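You operate a simulated robot arm through the tools that you are given. There is no shell and no other tool. Be economical: measure what you need, move in short steps, check, and stop when the job is done.

The job below is to be done with a simulated robot arm. You get a single attempt, and the scene is never put back.

JOB
Make the plunger gauge read right on the 20 mm block.
Fine: one drop, then turn the zero knob till it shows the block's size; leave the plunger up, the slide out, the block back.

The check looks at the end state, three seconds after you hand in, the way a careful person would. Anything else that was tipped, shoved, dropped, spilled or broken makes it a failure.

ROBOT AND FRAMES
A 6-joint arm with a two-finger parallel gripper, fixed in place. Base frame: the origin is at the foot of the arm, x ahead of it, y to its left, z up; the work surface is at about z = 0. Readings come in m, degrees, newtons and seconds.
With the tool pointing down near the work surface it reaches from about 0.14 to 0.58 m from the base axis. Its first joint turns from -66.0 to 66.0 degrees. Payload 2.1 kg.
The TCP is the grasp point between the finger pads, 0.03 m short of the fingertips. In the tool frame z runs along the fingers and y along their closing line. The gripper opens to 0.094 m. The fingers are 0.028 m wide and 0.01 m thick; the gripper's body (0.05 by 0.096 m) begins 0.055 m behind the TCP.
Orientation is that of the tool frame in the base frame, as a unit quaternion [w, x, y, z]. With the fingers straight down and closing along the base's y, the tool's x points along the base's -x, its y along +y and its z along -z.

CONTROLS
- The arm moves only by the tool nudge_tool. Its argument "deltas" is a list of rows, each an object of numbers (a shift or turn left out is 0, a gripper value left out holds the last): "dx", "dy", "dz": the shift along the tool's x, y, z in units of 50 mm (1.0 is 50 mm); "wx", "wy", "wz": the turn, a rotation vector about the tool's x, y, z in units of 6 degrees (1.0 is 6 degrees); "jaw": the closure, from 0 (fully open) to 1 (shut). In form: [{"dx": .., "dy": .., "dz": .., "wx": .., "wy": .., "wz": .., "jaw": ..}, ...]. A call has 1 to 8 rows; each row shifts and turns the commanded pose from where the row before left it, along the tool's axes as they then stand. A call with a number of a shift or a turn outside -1 to 1 is refused whole. A row lasts 0.2 s, in which the tool goes at most 0.05 m and 8.6 degrees; a call with a longer step from one row to the next is refused whole, and so is a gripper value outside its range. A pose out of reach is approached as far as the arm can. The call stops where the force on the tool passes 70 N (or 10 N more than at its start, if that is more) or the arm is blocked; 0.2 s more then pass. Each finger travels about 0.072 m/s and halts on what it meets, pressing with about 28 N; the grip force reading is that of the motor and also rises with nothing between the fingers. The clock runs only during rows and for 0.2 s after the last one: add rows that do not move to give the fingers time. It gives the time, the measured TCP pose, the force on the tool (base axes), the opening and the grip force at its end, in the units of the frame above (readings bear some noise), with the torque about the TCP (base axes, N m) and any sound that the robot's microphone picked up.
- Cameras (640 x 400 px; columns grow to the right, rows downward): "scene" is fixed at [0.0444, -0.3573, 0.5051]; the picture's right is [0.88, -0.48, 0.00], its down [-0.17, -0.31, -0.94] and it looks along [0.45, 0.82, -0.35] (base axes); focal length 251 px, centre (320, 200). "wrist" rides on the gripper at [0.076, 0.014, -0.103] in the tool frame; the picture's right is [-0.18, 0.98, 0.00], its down [-0.75, -0.14, -0.64] and it looks along [-0.63, -0.12, 0.77] (tool axes); focal length 243 px, centre (320, 200). There is no depth. A picture from a camera that has moved, and an enlarged one, comes with that camera's place and axes in the base frame and with its lens.
- camera(camera): a new picture of that camera. No time passes.
- close_up(camera, box): a new picture of the part [left, top, right, bottom] of that camera's present view, enlarged. No time passes.
- job_done(): hands the job in; it is judged then, once.

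Work in short steps. Places have to be worked out from the pictures, the camera data and where the tool is seen: move nearer, look again, correct. Check each grasp and each placing, and mend what went wrong. You have 120 turns and 68 pictures in all, those below and enlarged ones among them. Open the gripper and draw the arm clear of the work before you hand the job in, unless the task says otherwise; then end with one line.

The tools are called after "Request:" as name(argument=value, ...) on one line, values as JSON. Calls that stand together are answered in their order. nudge_tool: Moves the arm, as the interface text tells. Its arguments: {"type":"object","properties":{"deltas":{"type":"array","items":{"type":"object","properties":{"dx":{"type":"number"},"dy":{"type":"number"},"dz":{"type":"number"},"wx":{"type":"number"},"wy":{"type":"number"},"wz":{"type":"number"},"jaw":{"type":"number"}}}}},"required":["deltas"]} The other tools are called the same way: camera (camera) takes a picture; close_up (camera, box) takes an enlarged picture of a part of a camera's view; job_done () hands the job in.

At the start:

```text
time_s: 0.0
position: [0.2994, 0.1273, 0.42]
tcp_rot: [0.002, -0.001, 1.0, 0.002]
wrist_force: [-0.2, 0.0, 0.4]
wrist_torque: [0.0, 0.0, -0.02]
width: 0.0942
gripper_force: 0.0
```

scene: 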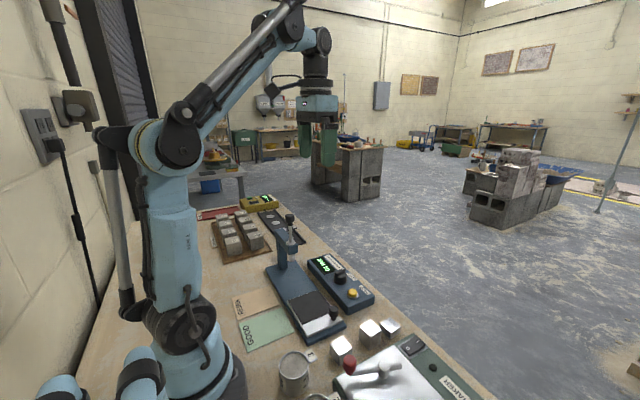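
wrist: 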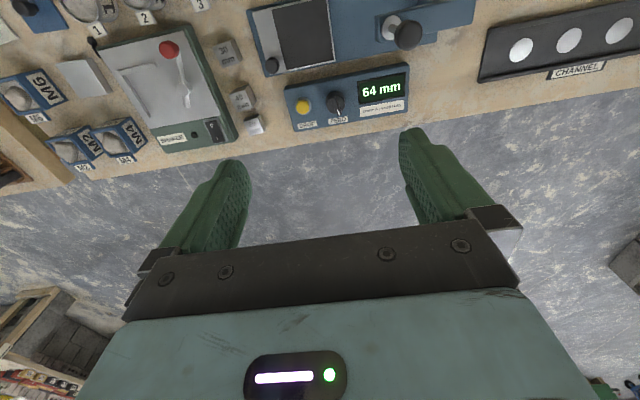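

I start by enlarging the views to identify the gauge, the knob, the blocks and the slide.

Request:
close_up(camera="scene", box=[200, 180, 420, 400])

Request:
close_up(camera="wrist", box=[180, 0, 480, 180])

```text
1.82 times, centred on (310, 290) of scene
camera zoom: at [0.0444, -0.3573, 0.5051], right [0.88, -0.48, 0.0], down [-0.17, -0.31, -0.94], along [0.45, 0.82, -0.35], focal length 457 px, centre (338, 36)
```

zoom: 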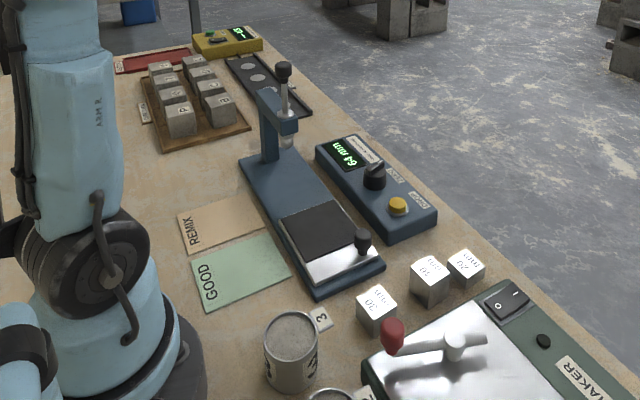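

```text
2.13 times, centred on (330, 90) of wrist
camera zoom: at [0.2223, 0.1406, 0.5241], right [0.18, 0.98, 0.0], down [0.75, -0.14, 0.64], along [0.63, -0.12, -0.77], focal length 518 px, centre (299, 435)
```

zoom: 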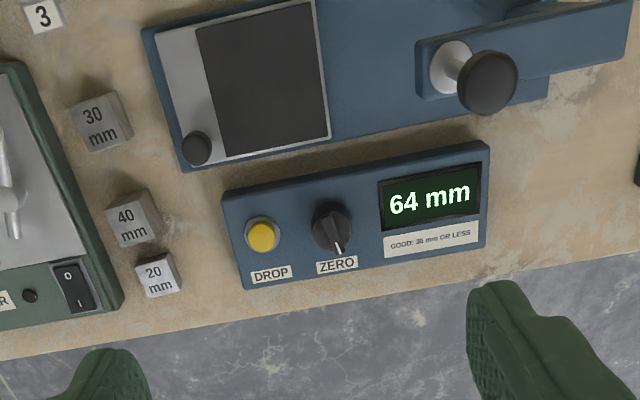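

The gauge's slide is now out at about (0.30, 0.04) by its knob, and the 20 mm block is near (0.40, -0.04). I move the wrist back and lower it for a closer view.

Request:
nudge_tool(deltas=[{"dx": 0.8, "dz": 0.6}, {"dx": 0.8, "dz": 0.6}, {"dx": 0.6, "dz": 0.6}, {}])

Request:
camera(camera="wrist")

```text
time_s: 1.0
position: [0.188, 0.128, 0.3309]
tcp_rot: [0.0, -0.001, 1.0, 0.0]
wrist_force: [0.2, -0.1, -0.8]
wrist_torque: [0.0, 0.0, -0.04]
width: 0.0941
gripper_force: 0.0
```

```text
63 pictures are left
camera wrist: at [0.1118, 0.1415, 0.4348], right [0.18, 0.98, 0.0], down [0.75, -0.14, 0.64], along [0.63, -0.12, -0.77], focal length 243 px, centre (320, 200)
```

wrist: 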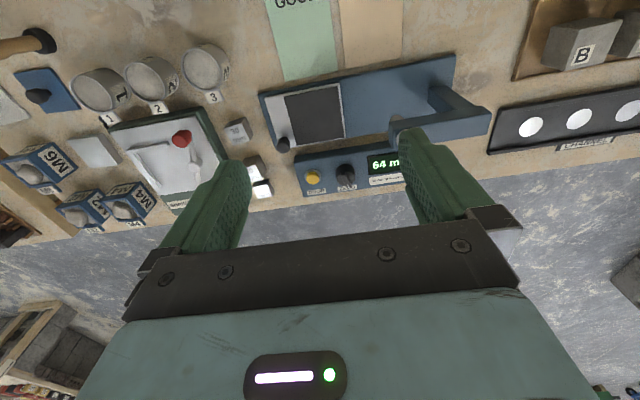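

Now an enlarged view of the gauge from here to triangulate heights.

Request:
close_up(camera="wrist", box=[210, 40, 500, 220])

Request:
close_up(camera="scene", box=[250, 200, 390, 350])

```text
2.21 times, centred on (355, 130) of wrist
camera zoom: at [0.1118, 0.1415, 0.4348], right [0.18, 0.98, 0.0], down [0.75, -0.14, 0.64], along [0.63, -0.12, -0.77], focal length 535 px, centre (243, 354)
```

zoom: 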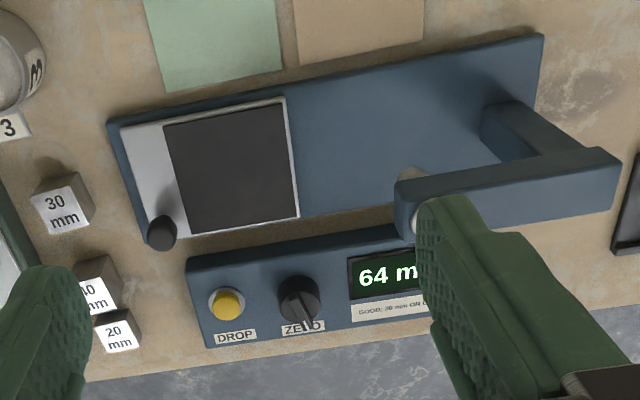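

```text
2.67 times, centred on (320, 275) of scene
camera zoom: at [0.0444, -0.3573, 0.5051], right [0.88, -0.48, 0.0], down [-0.17, -0.31, -0.94], along [0.45, 0.82, -0.35], focal length 670 px, centre (320, 0)
```

zoom: 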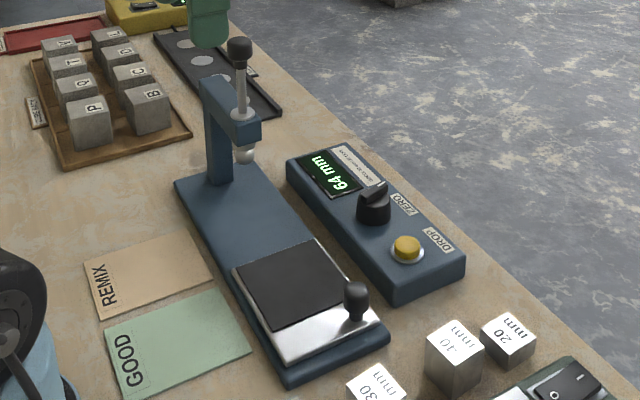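

I worked out that the gauge base is square with the base axes: pad centre about (0.269, 0.106), plunger about (0.272, 0.230), slide knob about (0.298, 0.040). Now I move above the 20 mm block for a close look.

Request:
nudge_tool(deltas=[{"dx": -0.53, "dy": -0.42, "dz": 0.3}, {"dx": -0.53, "dy": -0.42, "dz": 0.3}, {"dx": -0.53, "dy": -0.42, "dz": 0.3}, {"dx": -0.53, "dy": -0.42, "dz": 0.3}, {"dx": -0.53, "dy": -0.42, "dz": 0.4}, {"dx": -0.53, "dy": -0.42, "dz": 0.5}, {"dx": -0.53, "dy": -0.42, "dz": 0.5}, {"dx": -0.53, "dy": -0.42, "dz": 0.6}])

Request:
camera(camera="wrist")

```text
time_s: 2.8
position: [0.4002, -0.043, 0.1695]
tcp_rot: [0.001, -0.001, 1.0, 0.001]
wrist_force: [1.0, -0.7, 0.3]
wrist_torque: [0.0, 0.02, 0.02]
width: 0.0939
gripper_force: 0.2
```

```text
60 pictures are left
camera wrist: at [0.3232, -0.0277, 0.2724], right [0.18, 0.98, 0.0], down [0.75, -0.14, 0.64], along [0.63, -0.12, -0.77], focal length 243 px, centre (320, 200)
```

wrist: 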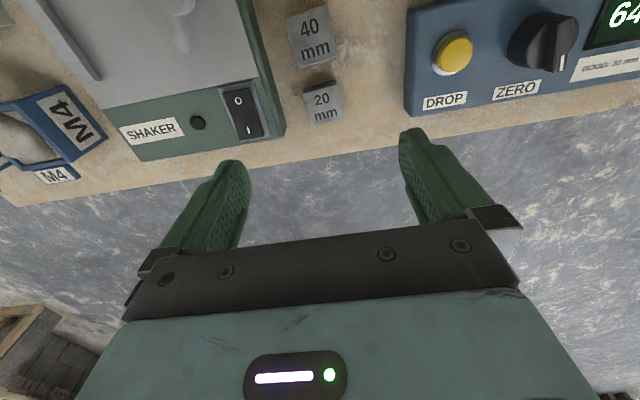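

The block is in view; I enlarge it for its exact place and orientation.

Request:
close_up(camera="wrist", box=[230, 0, 430, 130])

```text
3.08 times, centred on (330, 65) of wrist
camera zoom: at [0.3232, -0.0277, 0.2724], right [0.18, 0.98, 0.0], down [0.75, -0.14, 0.64], along [0.63, -0.12, -0.77], focal length 746 px, centre (289, 615)
```

zoom: 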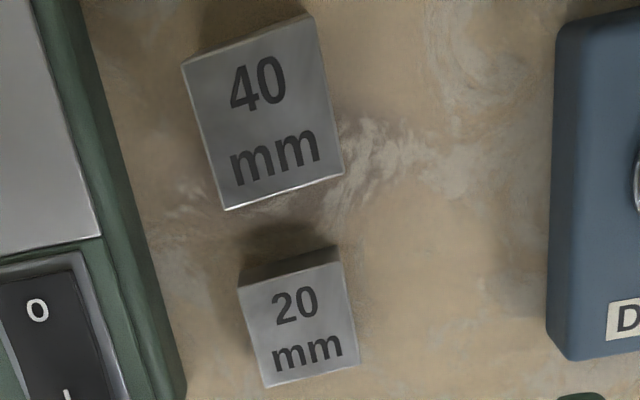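

The 20 mm block is a plate about 34 x 34 mm, centred at (0.409, -0.040) and square to the base axes. I pre-close the jaws to about 50 mm and descend partway over it.

Request:
nudge_tool(deltas=[{"dx": -0.18, "dy": 0.066, "jaw": 0.46}, {"dz": 0.6}, {"dz": 0.6}, {"dz": 0.5}, {}])

Request:
camera(camera="wrist")

Request:
close_up(camera="scene", box=[320, 270, 440, 400])

```text
time_s: 4.0
position: [0.4106, -0.0385, 0.0851]
tcp_rot: [0.001, 0.0, 1.0, 0.002]
wrist_force: [-0.3, -0.2, -0.3]
wrist_torque: [0.0, 0.02, -0.02]
width: 0.0508
gripper_force: 0.1
```

```text
58 pictures are left
camera wrist: at [0.3336, -0.0244, 0.1887], right [0.18, 0.98, 0.0], down [0.75, -0.14, 0.64], along [0.63, -0.12, -0.77], focal length 243 px, centre (320, 200)
```

wrist: 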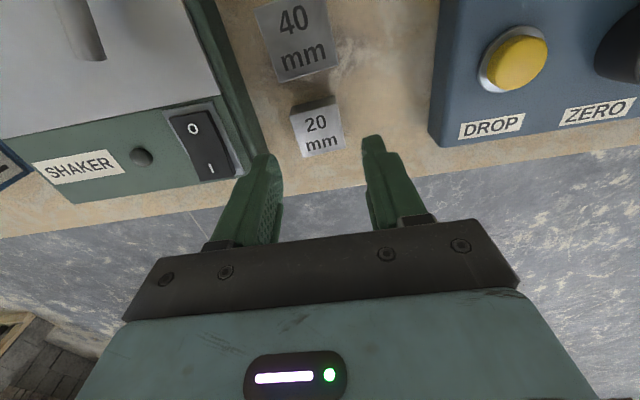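

```text
3.08 times, centred on (380, 335) of scene
camera zoom: at [0.0444, -0.3573, 0.5051], right [0.88, -0.48, 0.0], down [-0.17, -0.31, -0.94], along [0.45, 0.82, -0.35], focal length 774 px, centre (135, -215)
```

zoom: 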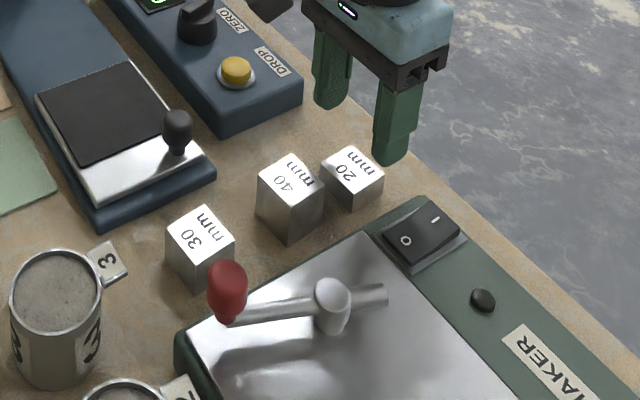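

The block is centred between the fingers. I go down so the tips are just above the table, then close.

Request:
nudge_tool(deltas=[{"dx": 0.04, "dy": -0.016, "dz": 0.5}, {"dz": 0.46}, {}])

```text
time_s: 4.8
position: [0.4107, -0.0385, 0.038]
tcp_rot: [0.001, 0.0, 1.0, 0.001]
wrist_force: [-0.1, -0.6, 0.9]
wrist_torque: [-0.01, -0.03, -0.01]
width: 0.0509
gripper_force: 0.0
```

No contact. I close on the block.

Request:
nudge_tool(deltas=[{"dz": 0.05}, {"jaw": 0.8}, {}, {}])

```text
time_s: 5.8
position: [0.4098, -0.0391, 0.0352]
tcp_rot: [0.001, 0.0, 1.0, 0.001]
wrist_force: [-1.0, 0.6, 1.3]
wrist_torque: [-0.04, 0.06, -0.05]
width: 0.0346
gripper_force: 28.2
```

Grip confirmed at 34.6 mm, so the return pose is TCP (0.410, -0.039, 0.035). I lift the block and carry it over the slide pad at (0.270, 0.106).

Request:
nudge_tool(deltas=[{"dz": -0.5}, {"dz": -0.9}, {"dz": -0.9}, {}])

Request:
nudge_tool(deltas=[{"dx": 0.56, "dy": 0.58}, {"dx": 0.56, "dy": 0.58}, {"dx": 0.56, "dy": 0.58}, {"dx": 0.56, "dy": 0.58}, {"dx": 0.56, "dy": 0.58}, {}])

Request:
camera(camera="wrist")

Request:
close_up(camera="scene", box=[230, 190, 410, 370])

```text
time_s: 6.8
position: [0.4082, -0.0406, 0.15]
tcp_rot: [0.001, -0.001, 1.0, 0.001]
wrist_force: [1.1, 0.0, -1.8]
wrist_torque: [-0.04, 0.0, -0.03]
width: 0.0343
gripper_force: 27.8
```

```text
time_s: 8.2
position: [0.2647, 0.1059, 0.15]
tcp_rot: [0.001, 0.0, 1.0, 0.001]
wrist_force: [0.3, 0.7, -1.5]
wrist_torque: [-0.03, 0.0, 0.05]
width: 0.0343
gripper_force: 27.3
```

```text
56 pictures are left
camera wrist: at [0.1885, 0.1208, 0.2534], right [0.18, 0.98, 0.0], down [0.75, -0.14, 0.64], along [0.63, -0.12, -0.77], focal length 243 px, centre (320, 200)
```

wrist: 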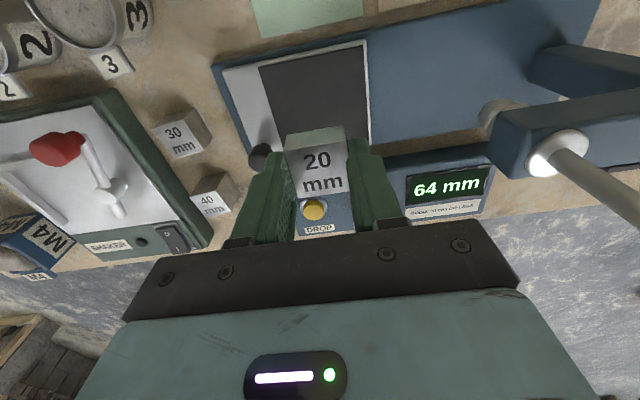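

```text
2.22 times, centred on (320, 280) of scene
camera zoom: at [0.0444, -0.3573, 0.5051], right [0.88, -0.48, 0.0], down [-0.17, -0.31, -0.94], along [0.45, 0.82, -0.35], focal length 559 px, centre (320, 22)
```

zoom: 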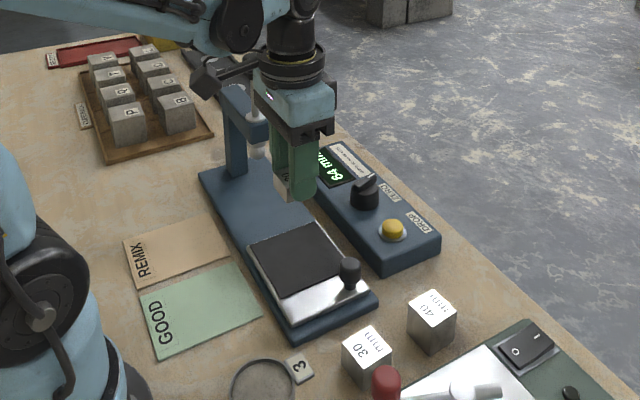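

The pad lies free below; plunger axis estimated at (0.272, 0.232). I shift to x=0.270 and lower near the pad.

Request:
nudge_tool(deltas=[{"dx": -0.12, "dz": 0.5}, {"dz": 0.6}, {"dz": 0.5}, {}])

Request:
close_up(camera="wrist", box=[180, 0, 500, 220])

Request:
close_up(camera="scene", box=[260, 230, 380, 350])

```text
time_s: 9.2
position: [0.273, 0.1055, 0.0721]
tcp_rot: [0.001, -0.002, 1.0, 0.001]
wrist_force: [-0.2, -1.6, -1.9]
wrist_torque: [-0.02, 0.0, 0.01]
width: 0.0344
gripper_force: 28.3
```

```text
1.82 times, centred on (340, 110) of wrist
camera zoom: at [0.197, 0.1198, 0.1745], right [0.18, 0.98, 0.0], down [0.75, -0.14, 0.64], along [0.63, -0.12, -0.77], focal length 441 px, centre (284, 364)
```

zoom: 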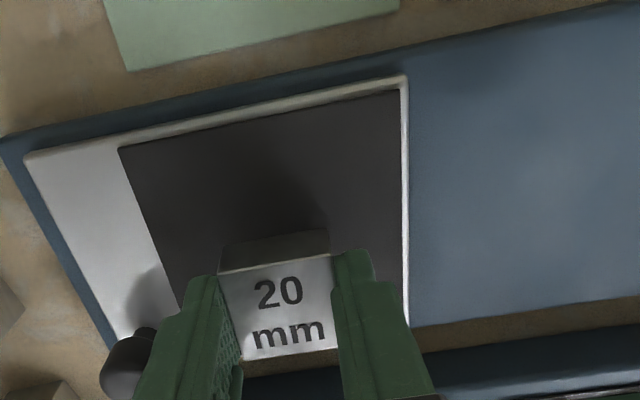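

```text
3.33 times, centred on (320, 290) of scene
camera zoom: at [0.0444, -0.3573, 0.5051], right [0.88, -0.48, 0.0], down [-0.17, -0.31, -0.94], along [0.45, 0.82, -0.35], focal length 838 px, centre (320, -100)
```

zoom: 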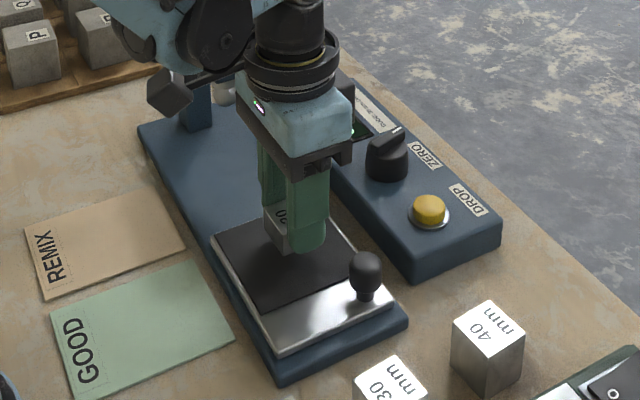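

Centred on the pad. I lower in small steps until contact shows.

Request:
nudge_tool(deltas=[{"dx": 0.03, "dz": 0.12}, {"dz": 0.05}, {}])

```text
time_s: 10.0
position: [0.2736, 0.1065, 0.0625]
tcp_rot: [0.0, -0.001, 1.0, 0.001]
wrist_force: [0.9, -0.1, -1.5]
wrist_torque: [0.0, -0.02, 0.0]
width: 0.0343
gripper_force: 27.8
```

Still free; I continue slowly.

Request:
nudge_tool(deltas=[{"dz": 0.04}, {}])

Request:
nudge_tool(deltas=[{"dz": 0.04}, {}])

```text
time_s: 10.6
position: [0.2738, 0.1054, 0.0617]
tcp_rot: [0.001, -0.001, 1.0, 0.001]
wrist_force: [-0.5, -0.6, -1.9]
wrist_torque: [0.0, 0.0, -0.02]
width: 0.0343
gripper_force: 27.8
```

```text
time_s: 11.2
position: [0.2733, 0.1056, 0.0576]
tcp_rot: [0.002, 0.0, 1.0, 0.0]
wrist_force: [-0.6, -0.2, -2.2]
wrist_torque: [0.02, 0.0, 0.0]
width: 0.0344
gripper_force: 28.0
```

Request:
close_up(camera="scene", box=[290, 240, 350, 300])

Request:
nudge_tool(deltas=[{"dz": 0.04}, {}])

```text
6.67 times, centred on (320, 270) of scene
camera zoom: at [0.0444, -0.3573, 0.5051], right [0.88, -0.48, 0.0], down [-0.17, -0.31, -0.94], along [0.45, 0.82, -0.35], focal length 1676 px, centre (320, -267)
```

zoom: 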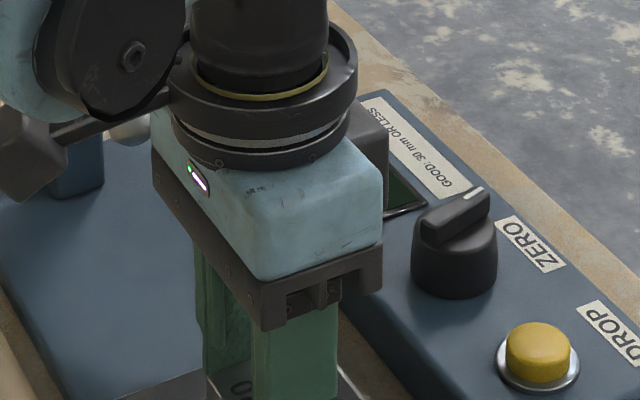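

```text
time_s: 11.8
position: [0.2749, 0.1059, 0.0567]
tcp_rot: [0.001, -0.001, 1.0, 0.001]
wrist_force: [-1.5, -0.3, 18.9]
wrist_torque: [0.0, 0.07, 0.02]
width: 0.0345
gripper_force: 27.9
```

Contact (about 19 N), so the block is on the pad. I ease off slightly, open, and rise clear.

Request:
nudge_tool(deltas=[{"dz": -0.02}, {"jaw": 0.4}, {}, {"dz": -0.3}, {"dz": -0.7}, {"dz": -0.9}, {}])

Request:
camera(camera="wrist")

```text
time_s: 13.4
position: [0.2725, 0.1058, 0.1527]
tcp_rot: [0.001, 0.0, 1.0, 0.001]
wrist_force: [-0.4, -0.3, 0.1]
wrist_torque: [0.0, 0.0, -0.01]
width: 0.0564
gripper_force: 0.1
```

```text
51 pictures are left
camera wrist: at [0.1962, 0.12, 0.2558], right [0.18, 0.98, 0.0], down [0.75, -0.14, 0.64], along [0.63, -0.12, -0.77], focal length 243 px, centre (320, 200)
```

wrist: 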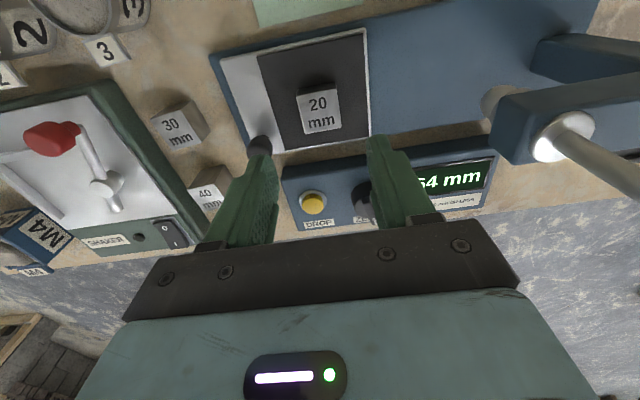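

The block sits on the pad centre. I now move over the slide knob and turn the tool 90° so the jaws close along x and the camera looks towards the plunger.

Request:
nudge_tool(deltas=[{"dx": -0.25, "dy": -0.65}, {"dx": -0.25, "dy": -0.65}, {"wz": -1}, {"wz": -1}, {"wz": -1}, {"wz": -1}, {"wz": -1}, {"wz": -1}])

Request:
nudge_tool(deltas=[{"wz": -1}, {"wz": -1}, {"wz": -1}, {"wz": -1}, {"wz": -1}, {"wz": -1}, {"wz": -1}, {"wz": -1}])

Request:
nudge_tool(deltas=[{"wz": -1}, {}])

Request:
camera(camera="wrist")

```text
time_s: 15.2
position: [0.297, 0.0418, 0.1524]
tcp_rot: [0.001, -0.311, 0.951, 0.001]
wrist_force: [0.4, -0.5, 0.5]
wrist_torque: [-0.03, 0.0, 0.0]
width: 0.0562
gripper_force: 0.0
```

```text
time_s: 17.0
position: [0.2977, 0.0414, 0.1526]
tcp_rot: [0.002, -0.67, 0.742, 0.0]
wrist_force: [0.1, -0.1, 0.7]
wrist_torque: [0.01, -0.03, -0.02]
width: 0.0566
gripper_force: 0.1
```

```text
time_s: 17.6
position: [0.2983, 0.0412, 0.1518]
tcp_rot: [-0.001, 0.708, -0.706, 0.0]
wrist_force: [-0.1, -0.3, 0.2]
wrist_torque: [0.01, 0.03, -0.02]
width: 0.0565
gripper_force: 0.0
```

```text
50 pictures are left
camera wrist: at [0.2832, -0.0347, 0.2546], right [-0.98, 0.18, 0.0], down [0.14, 0.75, 0.64], along [0.12, 0.63, -0.77], focal length 243 px, centre (320, 200)
```

wrist: 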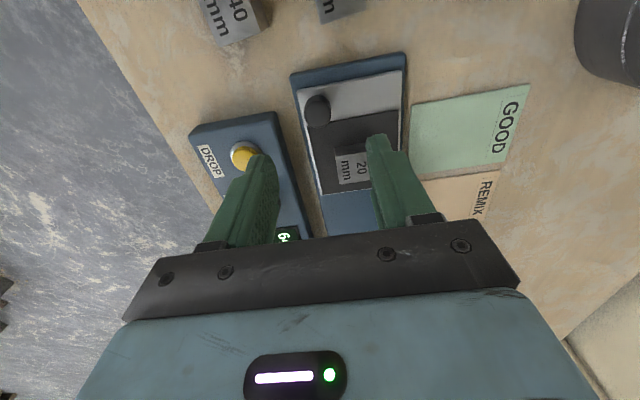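

The knob is at about (0.298, 0.037), with its top near z=0.062. I narrow the jaws and lower around it, keeping the tips just above the slide plate.

Request:
nudge_tool(deltas=[{"dx": 0.08, "jaw": 0.6}, {"dz": 0.6}, {"dz": 0.6}, {"dz": 0.2}, {}])

Request:
close_up(camera="wrist", box=[200, 0, 500, 220])

Request:
close_up(camera="scene", box=[270, 230, 390, 350])

```text
time_s: 18.8
position: [0.2972, 0.0373, 0.0807]
tcp_rot: [-0.001, 0.708, -0.706, 0.0]
wrist_force: [0.5, 0.5, 0.1]
wrist_torque: [0.0, -0.01, 0.0]
width: 0.0377
gripper_force: 0.0
```

```text
1.82 times, centred on (350, 110) of wrist
camera zoom: at [0.2824, -0.0391, 0.1843], right [-0.98, 0.18, 0.0], down [0.14, 0.75, 0.64], along [0.12, 0.63, -0.77], focal length 441 px, centre (266, 364)
```

zoom: 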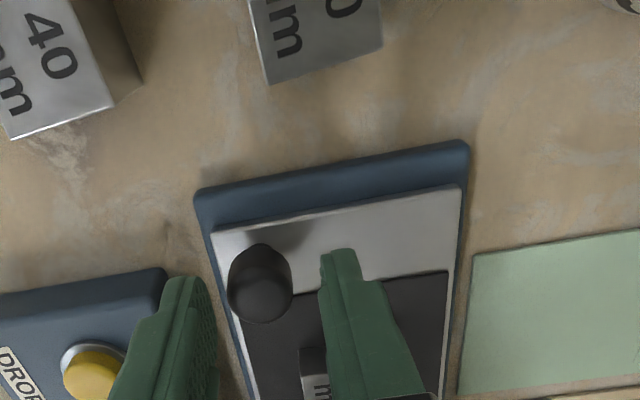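

```text
3.33 times, centred on (330, 290) of scene
camera zoom: at [0.0444, -0.3573, 0.5051], right [0.88, -0.48, 0.0], down [-0.17, -0.31, -0.94], along [0.45, 0.82, -0.35], focal length 838 px, centre (287, -100)
```

zoom: 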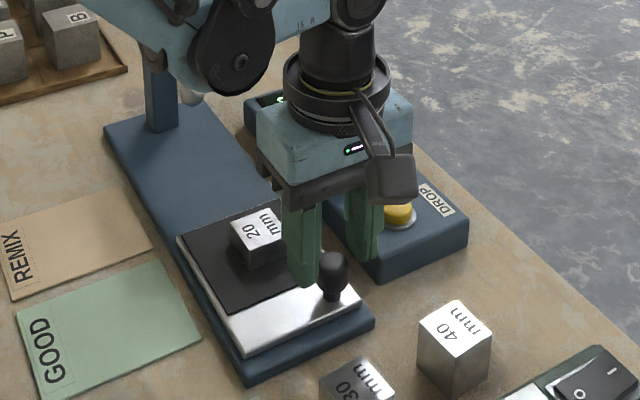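

Knob refined to (0.298, 0.033). I shift slightly, lower and close on it.

Request:
nudge_tool(deltas=[{"dx": 0.08, "dz": 0.1}, {"dz": 0.28}, {}])

Request:
nudge_tool(deltas=[{"jaw": 0.9}, {}, {}])

Request:
close_up(camera="wrist", box=[200, 0, 500, 220])

```text
time_s: 19.6
position: [0.297, 0.0314, 0.0624]
tcp_rot: [-0.001, 0.708, -0.706, 0.0]
wrist_force: [0.6, -0.3, 0.4]
wrist_torque: [-0.02, -0.02, -0.03]
width: 0.0377
gripper_force: 0.0
```

```text
time_s: 20.4
position: [0.2984, 0.0338, 0.0627]
tcp_rot: [-0.004, 0.708, -0.706, 0.002]
wrist_force: [25.6, 0.6, -9.7]
wrist_torque: [-0.25, -0.61, -0.22]
width: 0.0232
gripper_force: 45.0
```

```text
1.82 times, centred on (350, 110) of wrist
camera zoom: at [0.284, -0.0426, 0.1662], right [-0.98, 0.18, -0.01], down [0.13, 0.75, 0.64], along [0.12, 0.63, -0.76], focal length 441 px, centre (266, 364)
```

zoom: 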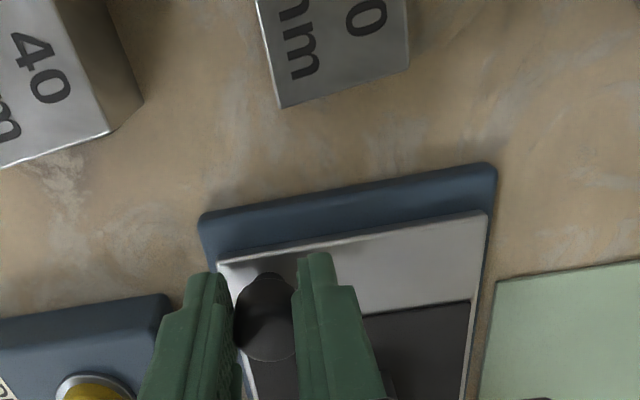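

Both pads are on the knob, but with about 26 N side load: the tool is slightly off to -x. I shift +x to relieve it.

Request:
nudge_tool(deltas=[{"dy": -0.04}, {}])

```text
time_s: 21.0
position: [0.2994, 0.0325, 0.0637]
tcp_rot: [-0.002, 0.708, -0.706, 0.0]
wrist_force: [11.6, 1.7, 13.0]
wrist_torque: [-0.21, -0.46, -0.05]
width: 0.0228
gripper_force: 45.0
```

Request:
nudge_tool(deltas=[{"dy": -0.025, "dz": -0.02}, {}])

```text
time_s: 21.6
position: [0.2994, 0.0342, 0.0644]
tcp_rot: [-0.001, 0.707, -0.707, -0.001]
wrist_force: [4.7, -0.3, -29.5]
wrist_torque: [-0.17, -0.15, -0.07]
width: 0.0231
gripper_force: 44.5
```

Firmly gripped; I undo the small lift and push the slide +y in small steps.

Request:
nudge_tool(deltas=[{"dz": 0.014}, {"dx": -0.1}, {"dx": -0.15}, {"dx": -0.15}, {}])

Request:
close_up(camera="scene", box=[240, 190, 400, 350])

```text
time_s: 22.8
position: [0.3, 0.0543, 0.0635]
tcp_rot: [0.001, 0.708, -0.707, -0.002]
wrist_force: [-18.5, 0.6, 30.6]
wrist_torque: [0.23, 0.67, 0.14]
width: 0.0233
gripper_force: 45.5
```

```text
2.50 times, centred on (320, 270) of scene
camera zoom: at [0.0443, -0.3573, 0.5051], right [0.88, -0.48, 0.0], down [-0.17, -0.31, -0.94], along [0.45, 0.82, -0.35], focal length 628 px, centre (320, 25)
```

zoom: 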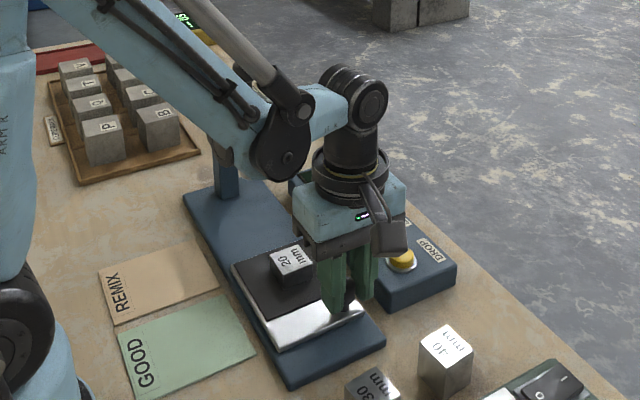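

The slide follows smoothly with the block. I relieve the side load and continue in.

Request:
nudge_tool(deltas=[{"dy": 0.015, "dz": -0.01}, {"dx": -0.2}, {"dx": -0.2}, {"dx": -0.2}, {"dx": -0.2}, {}])

Request:
close_up(camera="scene", box=[240, 170, 400, 330])

Request:
camera(camera="wrist")

```text
time_s: 24.2
position: [0.3003, 0.0948, 0.0636]
tcp_rot: [0.0, 0.707, -0.707, -0.001]
wrist_force: [-18.4, 1.9, -12.5]
wrist_torque: [0.13, 0.44, 0.15]
width: 0.0232
gripper_force: 45.4
```

```text
2.50 times, centred on (320, 250) of scene
camera zoom: at [0.0445, -0.3573, 0.5051], right [0.88, -0.48, 0.0], down [-0.17, -0.31, -0.94], along [0.45, 0.82, -0.35], focal length 628 px, centre (320, 75)
```

zoom: 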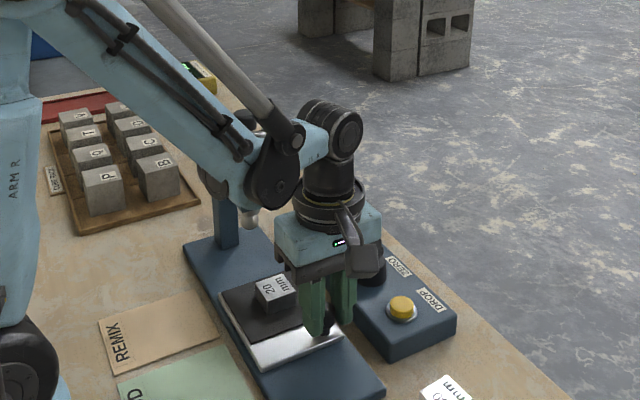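

```text
44 pictures are left
camera wrist: at [0.2857, 0.0179, 0.1666], right [-0.98, 0.18, 0.0], down [0.14, 0.75, 0.64], along [0.11, 0.63, -0.77], focal length 243 px, centre (320, 200)
```

wrist: 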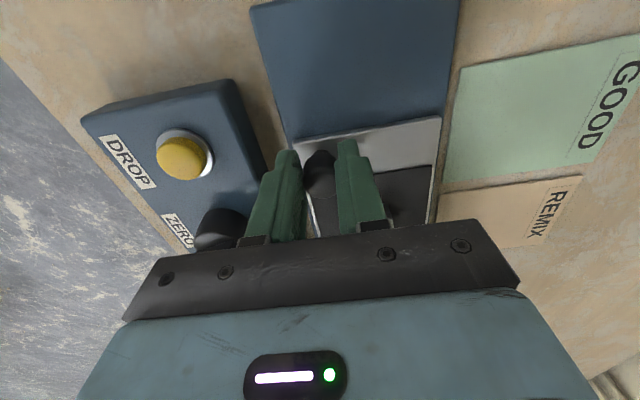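

Good so far, with clearance all round. I continue in with two more short runs.

Request:
nudge_tool(deltas=[{"dy": 0.012}, {"dx": -0.2}, {"dx": -0.2}, {"dx": -0.2}, {"dx": -0.2}, {}])

Request:
close_up(camera="scene", box=[240, 170, 400, 330])

```text
time_s: 25.6
position: [0.3012, 0.1346, 0.0643]
tcp_rot: [-0.001, 0.708, -0.706, -0.001]
wrist_force: [-13.5, 0.6, -29.4]
wrist_torque: [-0.37, 0.37, 0.09]
width: 0.0231
gripper_force: 44.6
```

```text
2.50 times, centred on (320, 250) of scene
camera zoom: at [0.0445, -0.3573, 0.5051], right [0.88, -0.48, 0.0], down [-0.17, -0.31, -0.94], along [0.45, 0.82, -0.35], focal length 628 px, centre (320, 75)
```

zoom: 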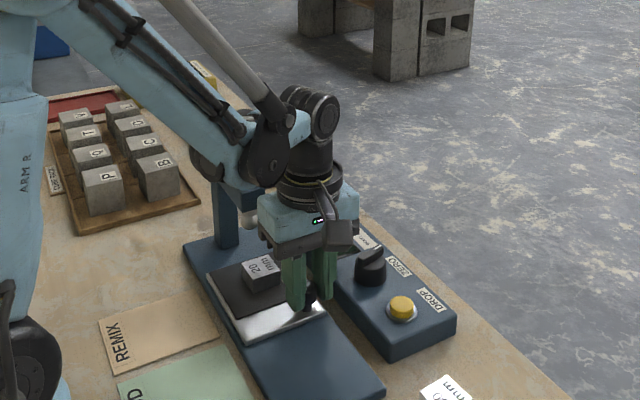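

I correct the z drift and go on; about 26 mm more is expected, and I watch Fy for the stop or any contact.

Request:
nudge_tool(deltas=[{"dz": 0.012, "dy": 0.01}, {"dx": -0.15}, {"dx": -0.15}, {}])

Request:
nudge_tool(deltas=[{"dx": -0.1}, {"dx": -0.1}, {}])

Request:
close_up(camera="scene", box=[240, 170, 400, 330])

```text
time_s: 26.6
position: [0.3001, 0.1494, 0.0637]
tcp_rot: [-0.001, 0.707, -0.707, -0.001]
wrist_force: [-9.6, 0.3, 30.7]
wrist_torque: [0.3, 0.3, 0.05]
width: 0.0233
gripper_force: 45.0
```

```text
time_s: 27.4
position: [0.2997, 0.1573, 0.0638]
tcp_rot: [0.001, 0.707, -0.707, 0.003]
wrist_force: [-2.1, -29.7, -6.6]
wrist_torque: [-0.94, 0.09, 0.02]
width: 0.0232
gripper_force: 45.1
```

```text
2.50 times, centred on (320, 250) of scene
camera zoom: at [0.0444, -0.3573, 0.5051], right [0.88, -0.48, 0.0], down [-0.17, -0.31, -0.94], along [0.45, 0.82, -0.35], focal length 628 px, centre (320, 75)
```

zoom: 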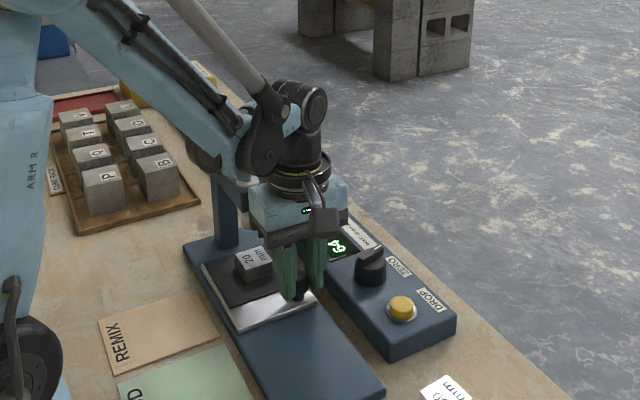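

The stop is reached (load at knob level, below the TCP), travel about 0.1235 m, so the block should be at y≈0.230. I back off the pressure, open slightly, rise clear of the knob and retreat -y.

Request:
nudge_tool(deltas=[{"dx": 0.03}, {"jaw": 0.66}, {}, {"dz": -0.4}, {"dz": -0.3, "dx": 0.4}, {"dz": -0.5, "dx": 0.8}, {"dz": -0.5, "dx": 0.8}, {}])

Request:
camera(camera="wrist")

Request:
close_up(camera="scene", box=[240, 170, 400, 330])

```text
time_s: 29.2
position: [0.299, 0.0566, 0.1486]
tcp_rot: [-0.001, 0.708, -0.706, 0.0]
wrist_force: [-0.1, 0.8, 0.5]
wrist_torque: [-0.03, -0.02, 0.0]
width: 0.0321
gripper_force: 0.0
```

```text
41 pictures are left
camera wrist: at [0.2839, -0.0201, 0.2518], right [-0.98, 0.18, 0.0], down [0.14, 0.75, 0.64], along [0.12, 0.63, -0.77], focal length 243 px, centre (320, 200)
```

wrist: 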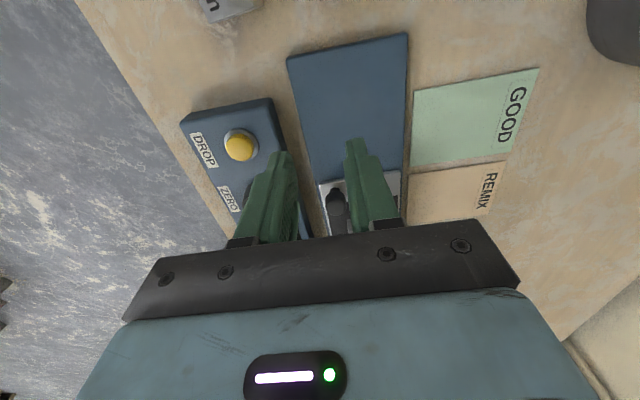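

```text
2.50 times, centred on (320, 250) of scene
camera zoom: at [0.0444, -0.3573, 0.5051], right [0.88, -0.48, 0.0], down [-0.17, -0.31, -0.94], along [0.45, 0.82, -0.35], focal length 628 px, centre (320, 75)
```

zoom: 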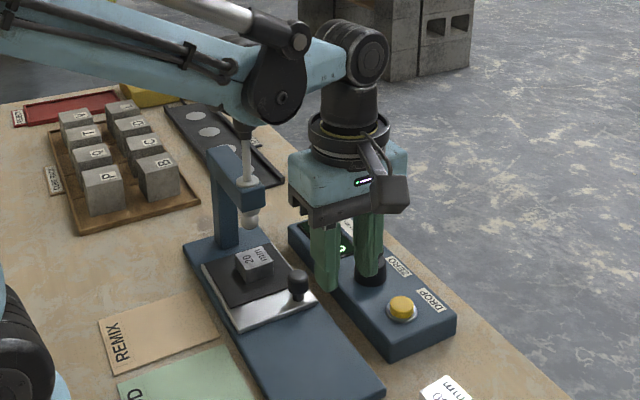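

The block is in place under the plunger. Next is the DROP button at about (0.376, 0.073): I close the jaws and move over it.

Request:
nudge_tool(deltas=[{"dy": -0.77, "dx": -0.15, "jaw": 1.0}, {"dy": -0.77, "dx": -0.17}, {"dz": 0.5}, {"dz": 0.4}, {}])

Request:
close_up(camera="wrist", box=[160, 0, 480, 220])

Request:
close_up(camera="scene", box=[290, 220, 400, 330])

```text
time_s: 30.4
position: [0.3766, 0.0731, 0.104]
tcp_rot: [-0.002, 0.708, -0.707, 0.0]
wrist_force: [-0.4, 0.1, 0.5]
wrist_torque: [0.01, 0.0, -0.02]
width: 0.0
gripper_force: 27.4
```

```text
1.82 times, centred on (320, 110) of wrist
camera zoom: at [0.3617, -0.0032, 0.2073], right [-0.98, 0.18, 0.0], down [0.14, 0.75, 0.64], along [0.12, 0.63, -0.77], focal length 441 px, centre (320, 364)
```

zoom: 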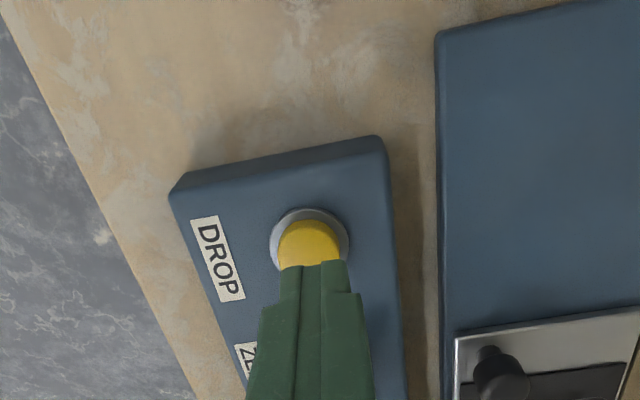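

```text
3.64 times, centred on (345, 275) of scene
camera zoom: at [0.0444, -0.3573, 0.5051], right [0.88, -0.48, 0.0], down [-0.17, -0.31, -0.94], along [0.45, 0.82, -0.35], focal length 914 px, centre (229, -73)
```

zoom: 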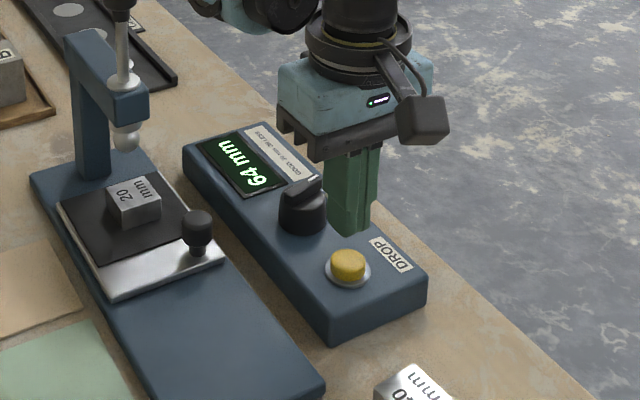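

Over the button; I shift 2 mm and lower towards it, then press in small steps.

Request:
nudge_tool(deltas=[{"dx": 0.04, "dy": -0.02, "dz": 0.2}, {"dz": 0.16}, {}])

Request:
nudge_tool(deltas=[{"dz": 0.05}, {}])

```text
time_s: 31.2
position: [0.3769, 0.0703, 0.0857]
tcp_rot: [-0.001, 0.708, -0.706, 0.0]
wrist_force: [-0.1, 0.3, -0.1]
wrist_torque: [0.0, 0.02, 0.02]
width: 0.0
gripper_force: 28.2
```

```text
time_s: 31.8
position: [0.3781, 0.0706, 0.0822]
tcp_rot: [-0.002, 0.708, -0.707, -0.001]
wrist_force: [0.9, 0.3, -0.6]
wrist_torque: [0.0, 0.03, 0.0]
width: 0.0
gripper_force: 28.0
```

Still free; continue stepwise.

Request:
nudge_tool(deltas=[{"dz": 0.05}, {}])

Request:
nudge_tool(deltas=[{"dz": 0.05}, {}])

```text
time_s: 32.4
position: [0.3779, 0.0711, 0.0797]
tcp_rot: [-0.001, 0.708, -0.707, 0.0]
wrist_force: [-1.0, 0.6, 0.6]
wrist_torque: [0.04, -0.01, 0.0]
width: 0.0
gripper_force: 28.1
```

```text
time_s: 33.0
position: [0.3781, 0.0713, 0.0778]
tcp_rot: [-0.001, 0.707, -0.707, 0.0]
wrist_force: [0.6, 0.2, 0.1]
wrist_torque: [0.01, -0.01, -0.01]
width: 0.0
gripper_force: 28.2
```

Request:
nudge_tool(deltas=[{"dz": 0.05}, {}])

Request:
nudge_tool(deltas=[{"dz": 0.05}, {}])

```text
time_s: 33.6
position: [0.3771, 0.0715, 0.0754]
tcp_rot: [-0.001, 0.708, -0.706, 0.0]
wrist_force: [0.1, -1.3, -0.2]
wrist_torque: [0.02, 0.01, -0.02]
width: 0.0
gripper_force: 27.8
```

```text
time_s: 34.2
position: [0.3775, 0.0716, 0.0731]
tcp_rot: [-0.001, 0.707, -0.707, 0.0]
wrist_force: [0.4, 0.7, -0.3]
wrist_torque: [0.01, 0.02, -0.04]
width: 0.0
gripper_force: 27.7
```

Tips near z=0.043 and still no contact; I check the picture before going on.

Request:
close_up(camera="scene", box=[290, 220, 400, 330])

```text
3.64 times, centred on (345, 275) of scene
camera zoom: at [0.0444, -0.3573, 0.5051], right [0.88, -0.48, 0.0], down [-0.17, -0.31, -0.94], along [0.45, 0.82, -0.35], focal length 914 px, centre (229, -73)
```

zoom: 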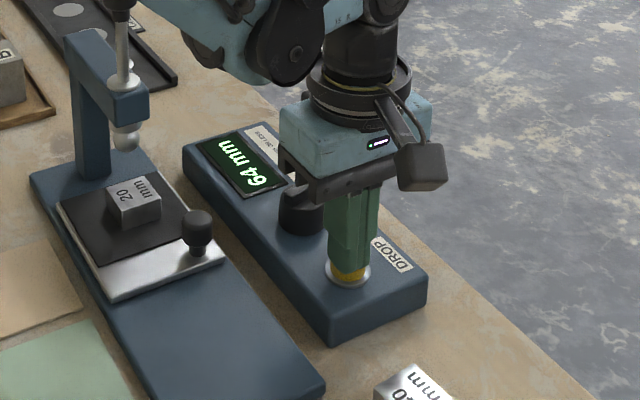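

The tips are just over the button. Continue.

Request:
nudge_tool(deltas=[{"dz": 0.04}, {}])

Request:
nudge_tool(deltas=[{"dz": 0.04}, {}])

```text
time_s: 34.8
position: [0.3774, 0.072, 0.0706]
tcp_rot: [-0.002, 0.708, -0.706, 0.0]
wrist_force: [-0.7, 0.7, 1.1]
wrist_torque: [0.02, 0.03, -0.01]
width: 0.0
gripper_force: 27.5
```

```text
time_s: 35.4
position: [0.3759, 0.0717, 0.0687]
tcp_rot: [-0.002, 0.708, -0.706, -0.001]
wrist_force: [0.3, -1.2, 2.8]
wrist_torque: [-0.02, -0.04, 0.0]
width: 0.0
gripper_force: 28.1
heard: click
```

A click was heard. I lift off the button and look at the display and plunger.

Request:
nudge_tool(deltas=[{"dz": -0.5}, {"dz": -0.8}, {}])

Request:
close_up(camera="scene", box=[260, 200, 400, 340])

```text
time_s: 36.2
position: [0.3771, 0.0719, 0.1355]
tcp_rot: [-0.002, 0.708, -0.706, 0.0]
wrist_force: [-0.1, -0.2, -0.2]
wrist_torque: [0.02, -0.01, -0.02]
width: 0.0
gripper_force: 28.0
```

```text
2.86 times, centred on (330, 270) of scene
camera zoom: at [0.0444, -0.3573, 0.5051], right [0.88, -0.48, 0.0], down [-0.17, -0.31, -0.94], along [0.45, 0.82, -0.35], focal length 718 px, centre (291, 0)
```

zoom: 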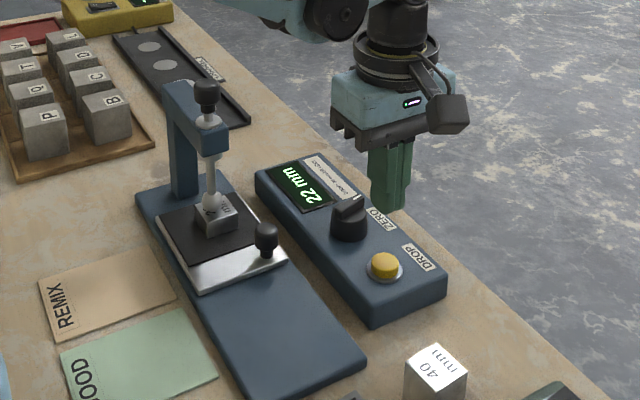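

The plunger dropped on the block and the display reads 22 mm. Now the ZERO knob at about (0.378, 0.132): I open the jaws to about 50 mm and move above it to look.

Request:
nudge_tool(deltas=[{"dx": -0.5, "jaw": 0.45}, {"dx": -0.6}, {}, {}])

Request:
close_up(camera="wrist", box=[160, 0, 480, 220])

```text
time_s: 37.2
position: [0.3747, 0.1271, 0.1354]
tcp_rot: [-0.001, 0.708, -0.707, 0.0]
wrist_force: [-0.2, 0.6, -0.1]
wrist_torque: [0.03, 0.01, -0.01]
width: 0.0518
gripper_force: 0.1
```

```text
1.82 times, centred on (320, 110) of wrist
camera zoom: at [0.3605, 0.0505, 0.2386], right [-0.98, 0.18, 0.0], down [0.14, 0.75, 0.64], along [0.12, 0.63, -0.77], focal length 441 px, centre (320, 364)
```

zoom: 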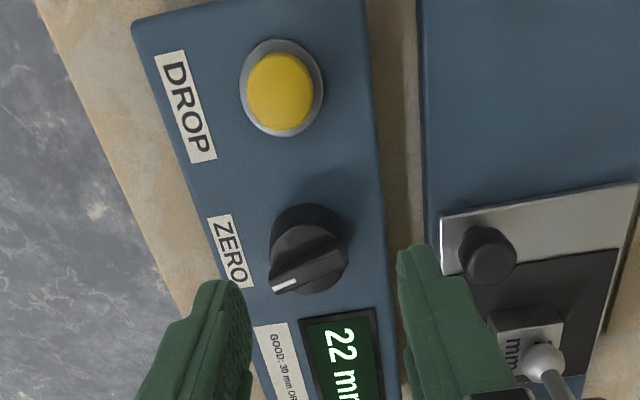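

The knob is at about (0.380, 0.136), roughly 35 mm across; the display is visible in this view. I centre on it and lower around it.

Request:
nudge_tool(deltas=[{"dx": -0.16, "dy": -0.1, "dz": 0.3}, {"dz": 0.4}, {"dz": 0.2}, {}])

Request:
close_up(camera="wrist", box=[160, 0, 480, 220])

Request:
close_up(camera="scene", box=[290, 200, 400, 310])

```text
time_s: 38.2
position: [0.383, 0.1332, 0.0899]
tcp_rot: [-0.001, 0.708, -0.706, 0.0]
wrist_force: [-0.7, 0.2, -0.6]
wrist_torque: [-0.02, 0.0, -0.01]
width: 0.0516
gripper_force: 0.0
```

```text
1.82 times, centred on (320, 110) of wrist
camera zoom: at [0.3672, 0.0575, 0.1933], right [-0.98, 0.18, 0.0], down [0.14, 0.75, 0.64], along [0.12, 0.63, -0.77], focal length 441 px, centre (320, 364)
```

zoom: 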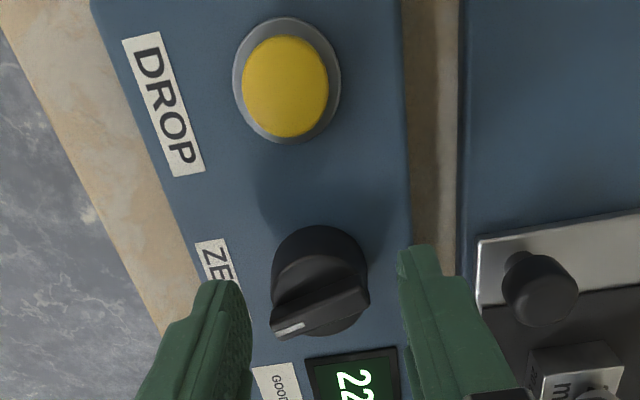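

```text
3.64 times, centred on (345, 255) of scene
camera zoom: at [0.0444, -0.3573, 0.5051], right [0.88, -0.48, 0.0], down [-0.17, -0.31, -0.94], along [0.45, 0.82, -0.35], focal length 914 px, centre (229, 0)
```

zoom: 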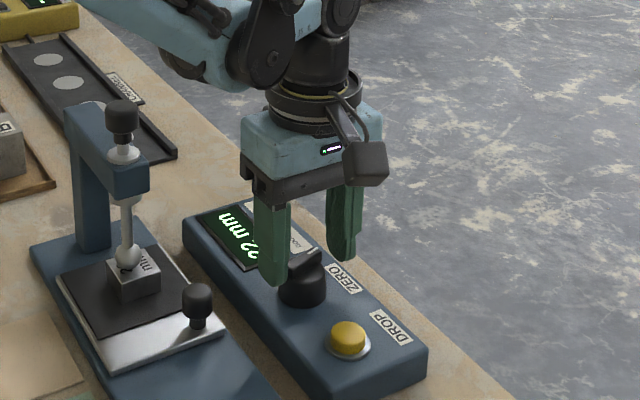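

Aligned within a few mm. I lower the rest of the way and close gently on the knob.

Request:
nudge_tool(deltas=[{"dz": 0.2}, {"dz": 0.16}, {}])

Request:
nudge_tool(deltas=[{"jaw": 0.62}, {}, {}])

Request:
close_up(camera="wrist", box=[160, 0, 480, 220])

```text
time_s: 39.0
position: [0.3819, 0.1338, 0.0712]
tcp_rot: [-0.002, 0.708, -0.707, 0.0]
wrist_force: [0.0, 0.0, -0.1]
wrist_torque: [0.01, 0.0, 0.0]
width: 0.0518
gripper_force: 0.0
```

```text
time_s: 39.8
position: [0.3824, 0.1344, 0.0719]
tcp_rot: [-0.001, 0.708, -0.706, 0.0]
wrist_force: [7.6, 1.0, -3.0]
wrist_torque: [0.02, 0.01, -0.07]
width: 0.0405
gripper_force: 4.6
```

```text
1.82 times, centred on (320, 110) of wrist
camera zoom: at [0.3676, 0.0576, 0.1743], right [-0.98, 0.18, 0.0], down [0.14, 0.75, 0.64], along [0.12, 0.63, -0.77], focal length 441 px, centre (320, 364)
```

zoom: 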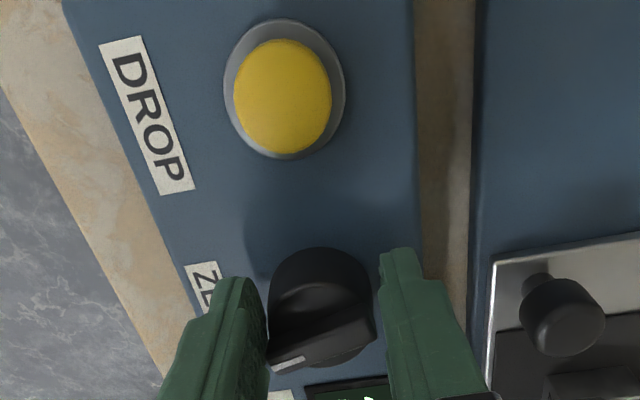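

The +x finger touches first, so I shift 2.5 mm +x and close until held.

Request:
nudge_tool(deltas=[{"dy": -0.05}, {"jaw": 0.7}, {}, {}])

Request:
close_up(camera="scene", box=[300, 220, 380, 300])

```text
time_s: 40.8
position: [0.3842, 0.134, 0.0708]
tcp_rot: [0.0, 0.708, -0.706, -0.001]
wrist_force: [-10.8, -0.6, 6.1]
wrist_torque: [-0.18, 0.2, 0.1]
width: 0.0374
gripper_force: 45.1
```

```text
5.00 times, centred on (340, 260) of scene
camera zoom: at [0.0444, -0.3573, 0.5051], right [0.88, -0.48, 0.0], down [-0.17, -0.31, -0.94], along [0.45, 0.82, -0.35], focal length 1257 px, centre (220, -100)
```

zoom: 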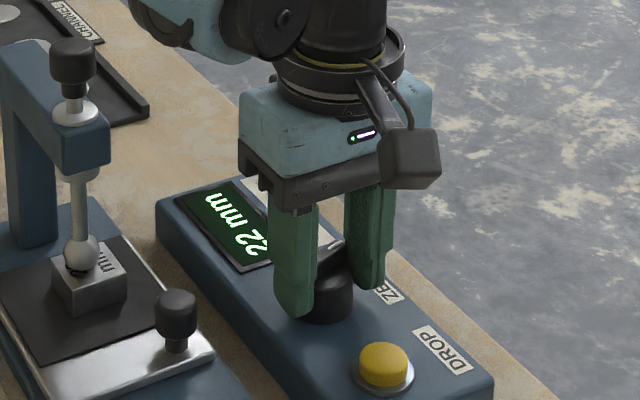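

The knob is held at 37 mm and the display reads 22. I turn 6° anticlockwise (seen from above) and read.

Request:
nudge_tool(deltas=[{"wz": -0.5}, {"wz": -0.5}, {}])

Request:
close_up(camera="scene", box=[300, 220, 380, 300])

```text
time_s: 41.6
position: [0.3848, 0.1352, 0.0716]
tcp_rot: [-0.001, 0.743, -0.669, 0.0]
wrist_force: [-9.7, -0.6, 18.6]
wrist_torque: [-0.05, 0.14, 0.09]
width: 0.0372
gripper_force: 44.6
```

```text
5.00 times, centred on (340, 260) of scene
camera zoom: at [0.0443, -0.3573, 0.5051], right [0.88, -0.48, 0.0], down [-0.17, -0.31, -0.94], along [0.45, 0.82, -0.35], focal length 1257 px, centre (220, -100)
```

zoom: 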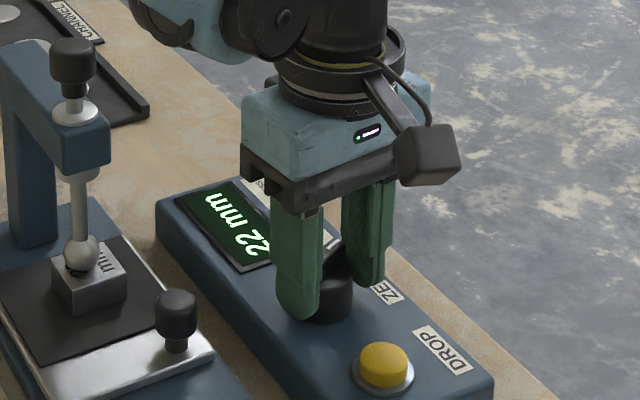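

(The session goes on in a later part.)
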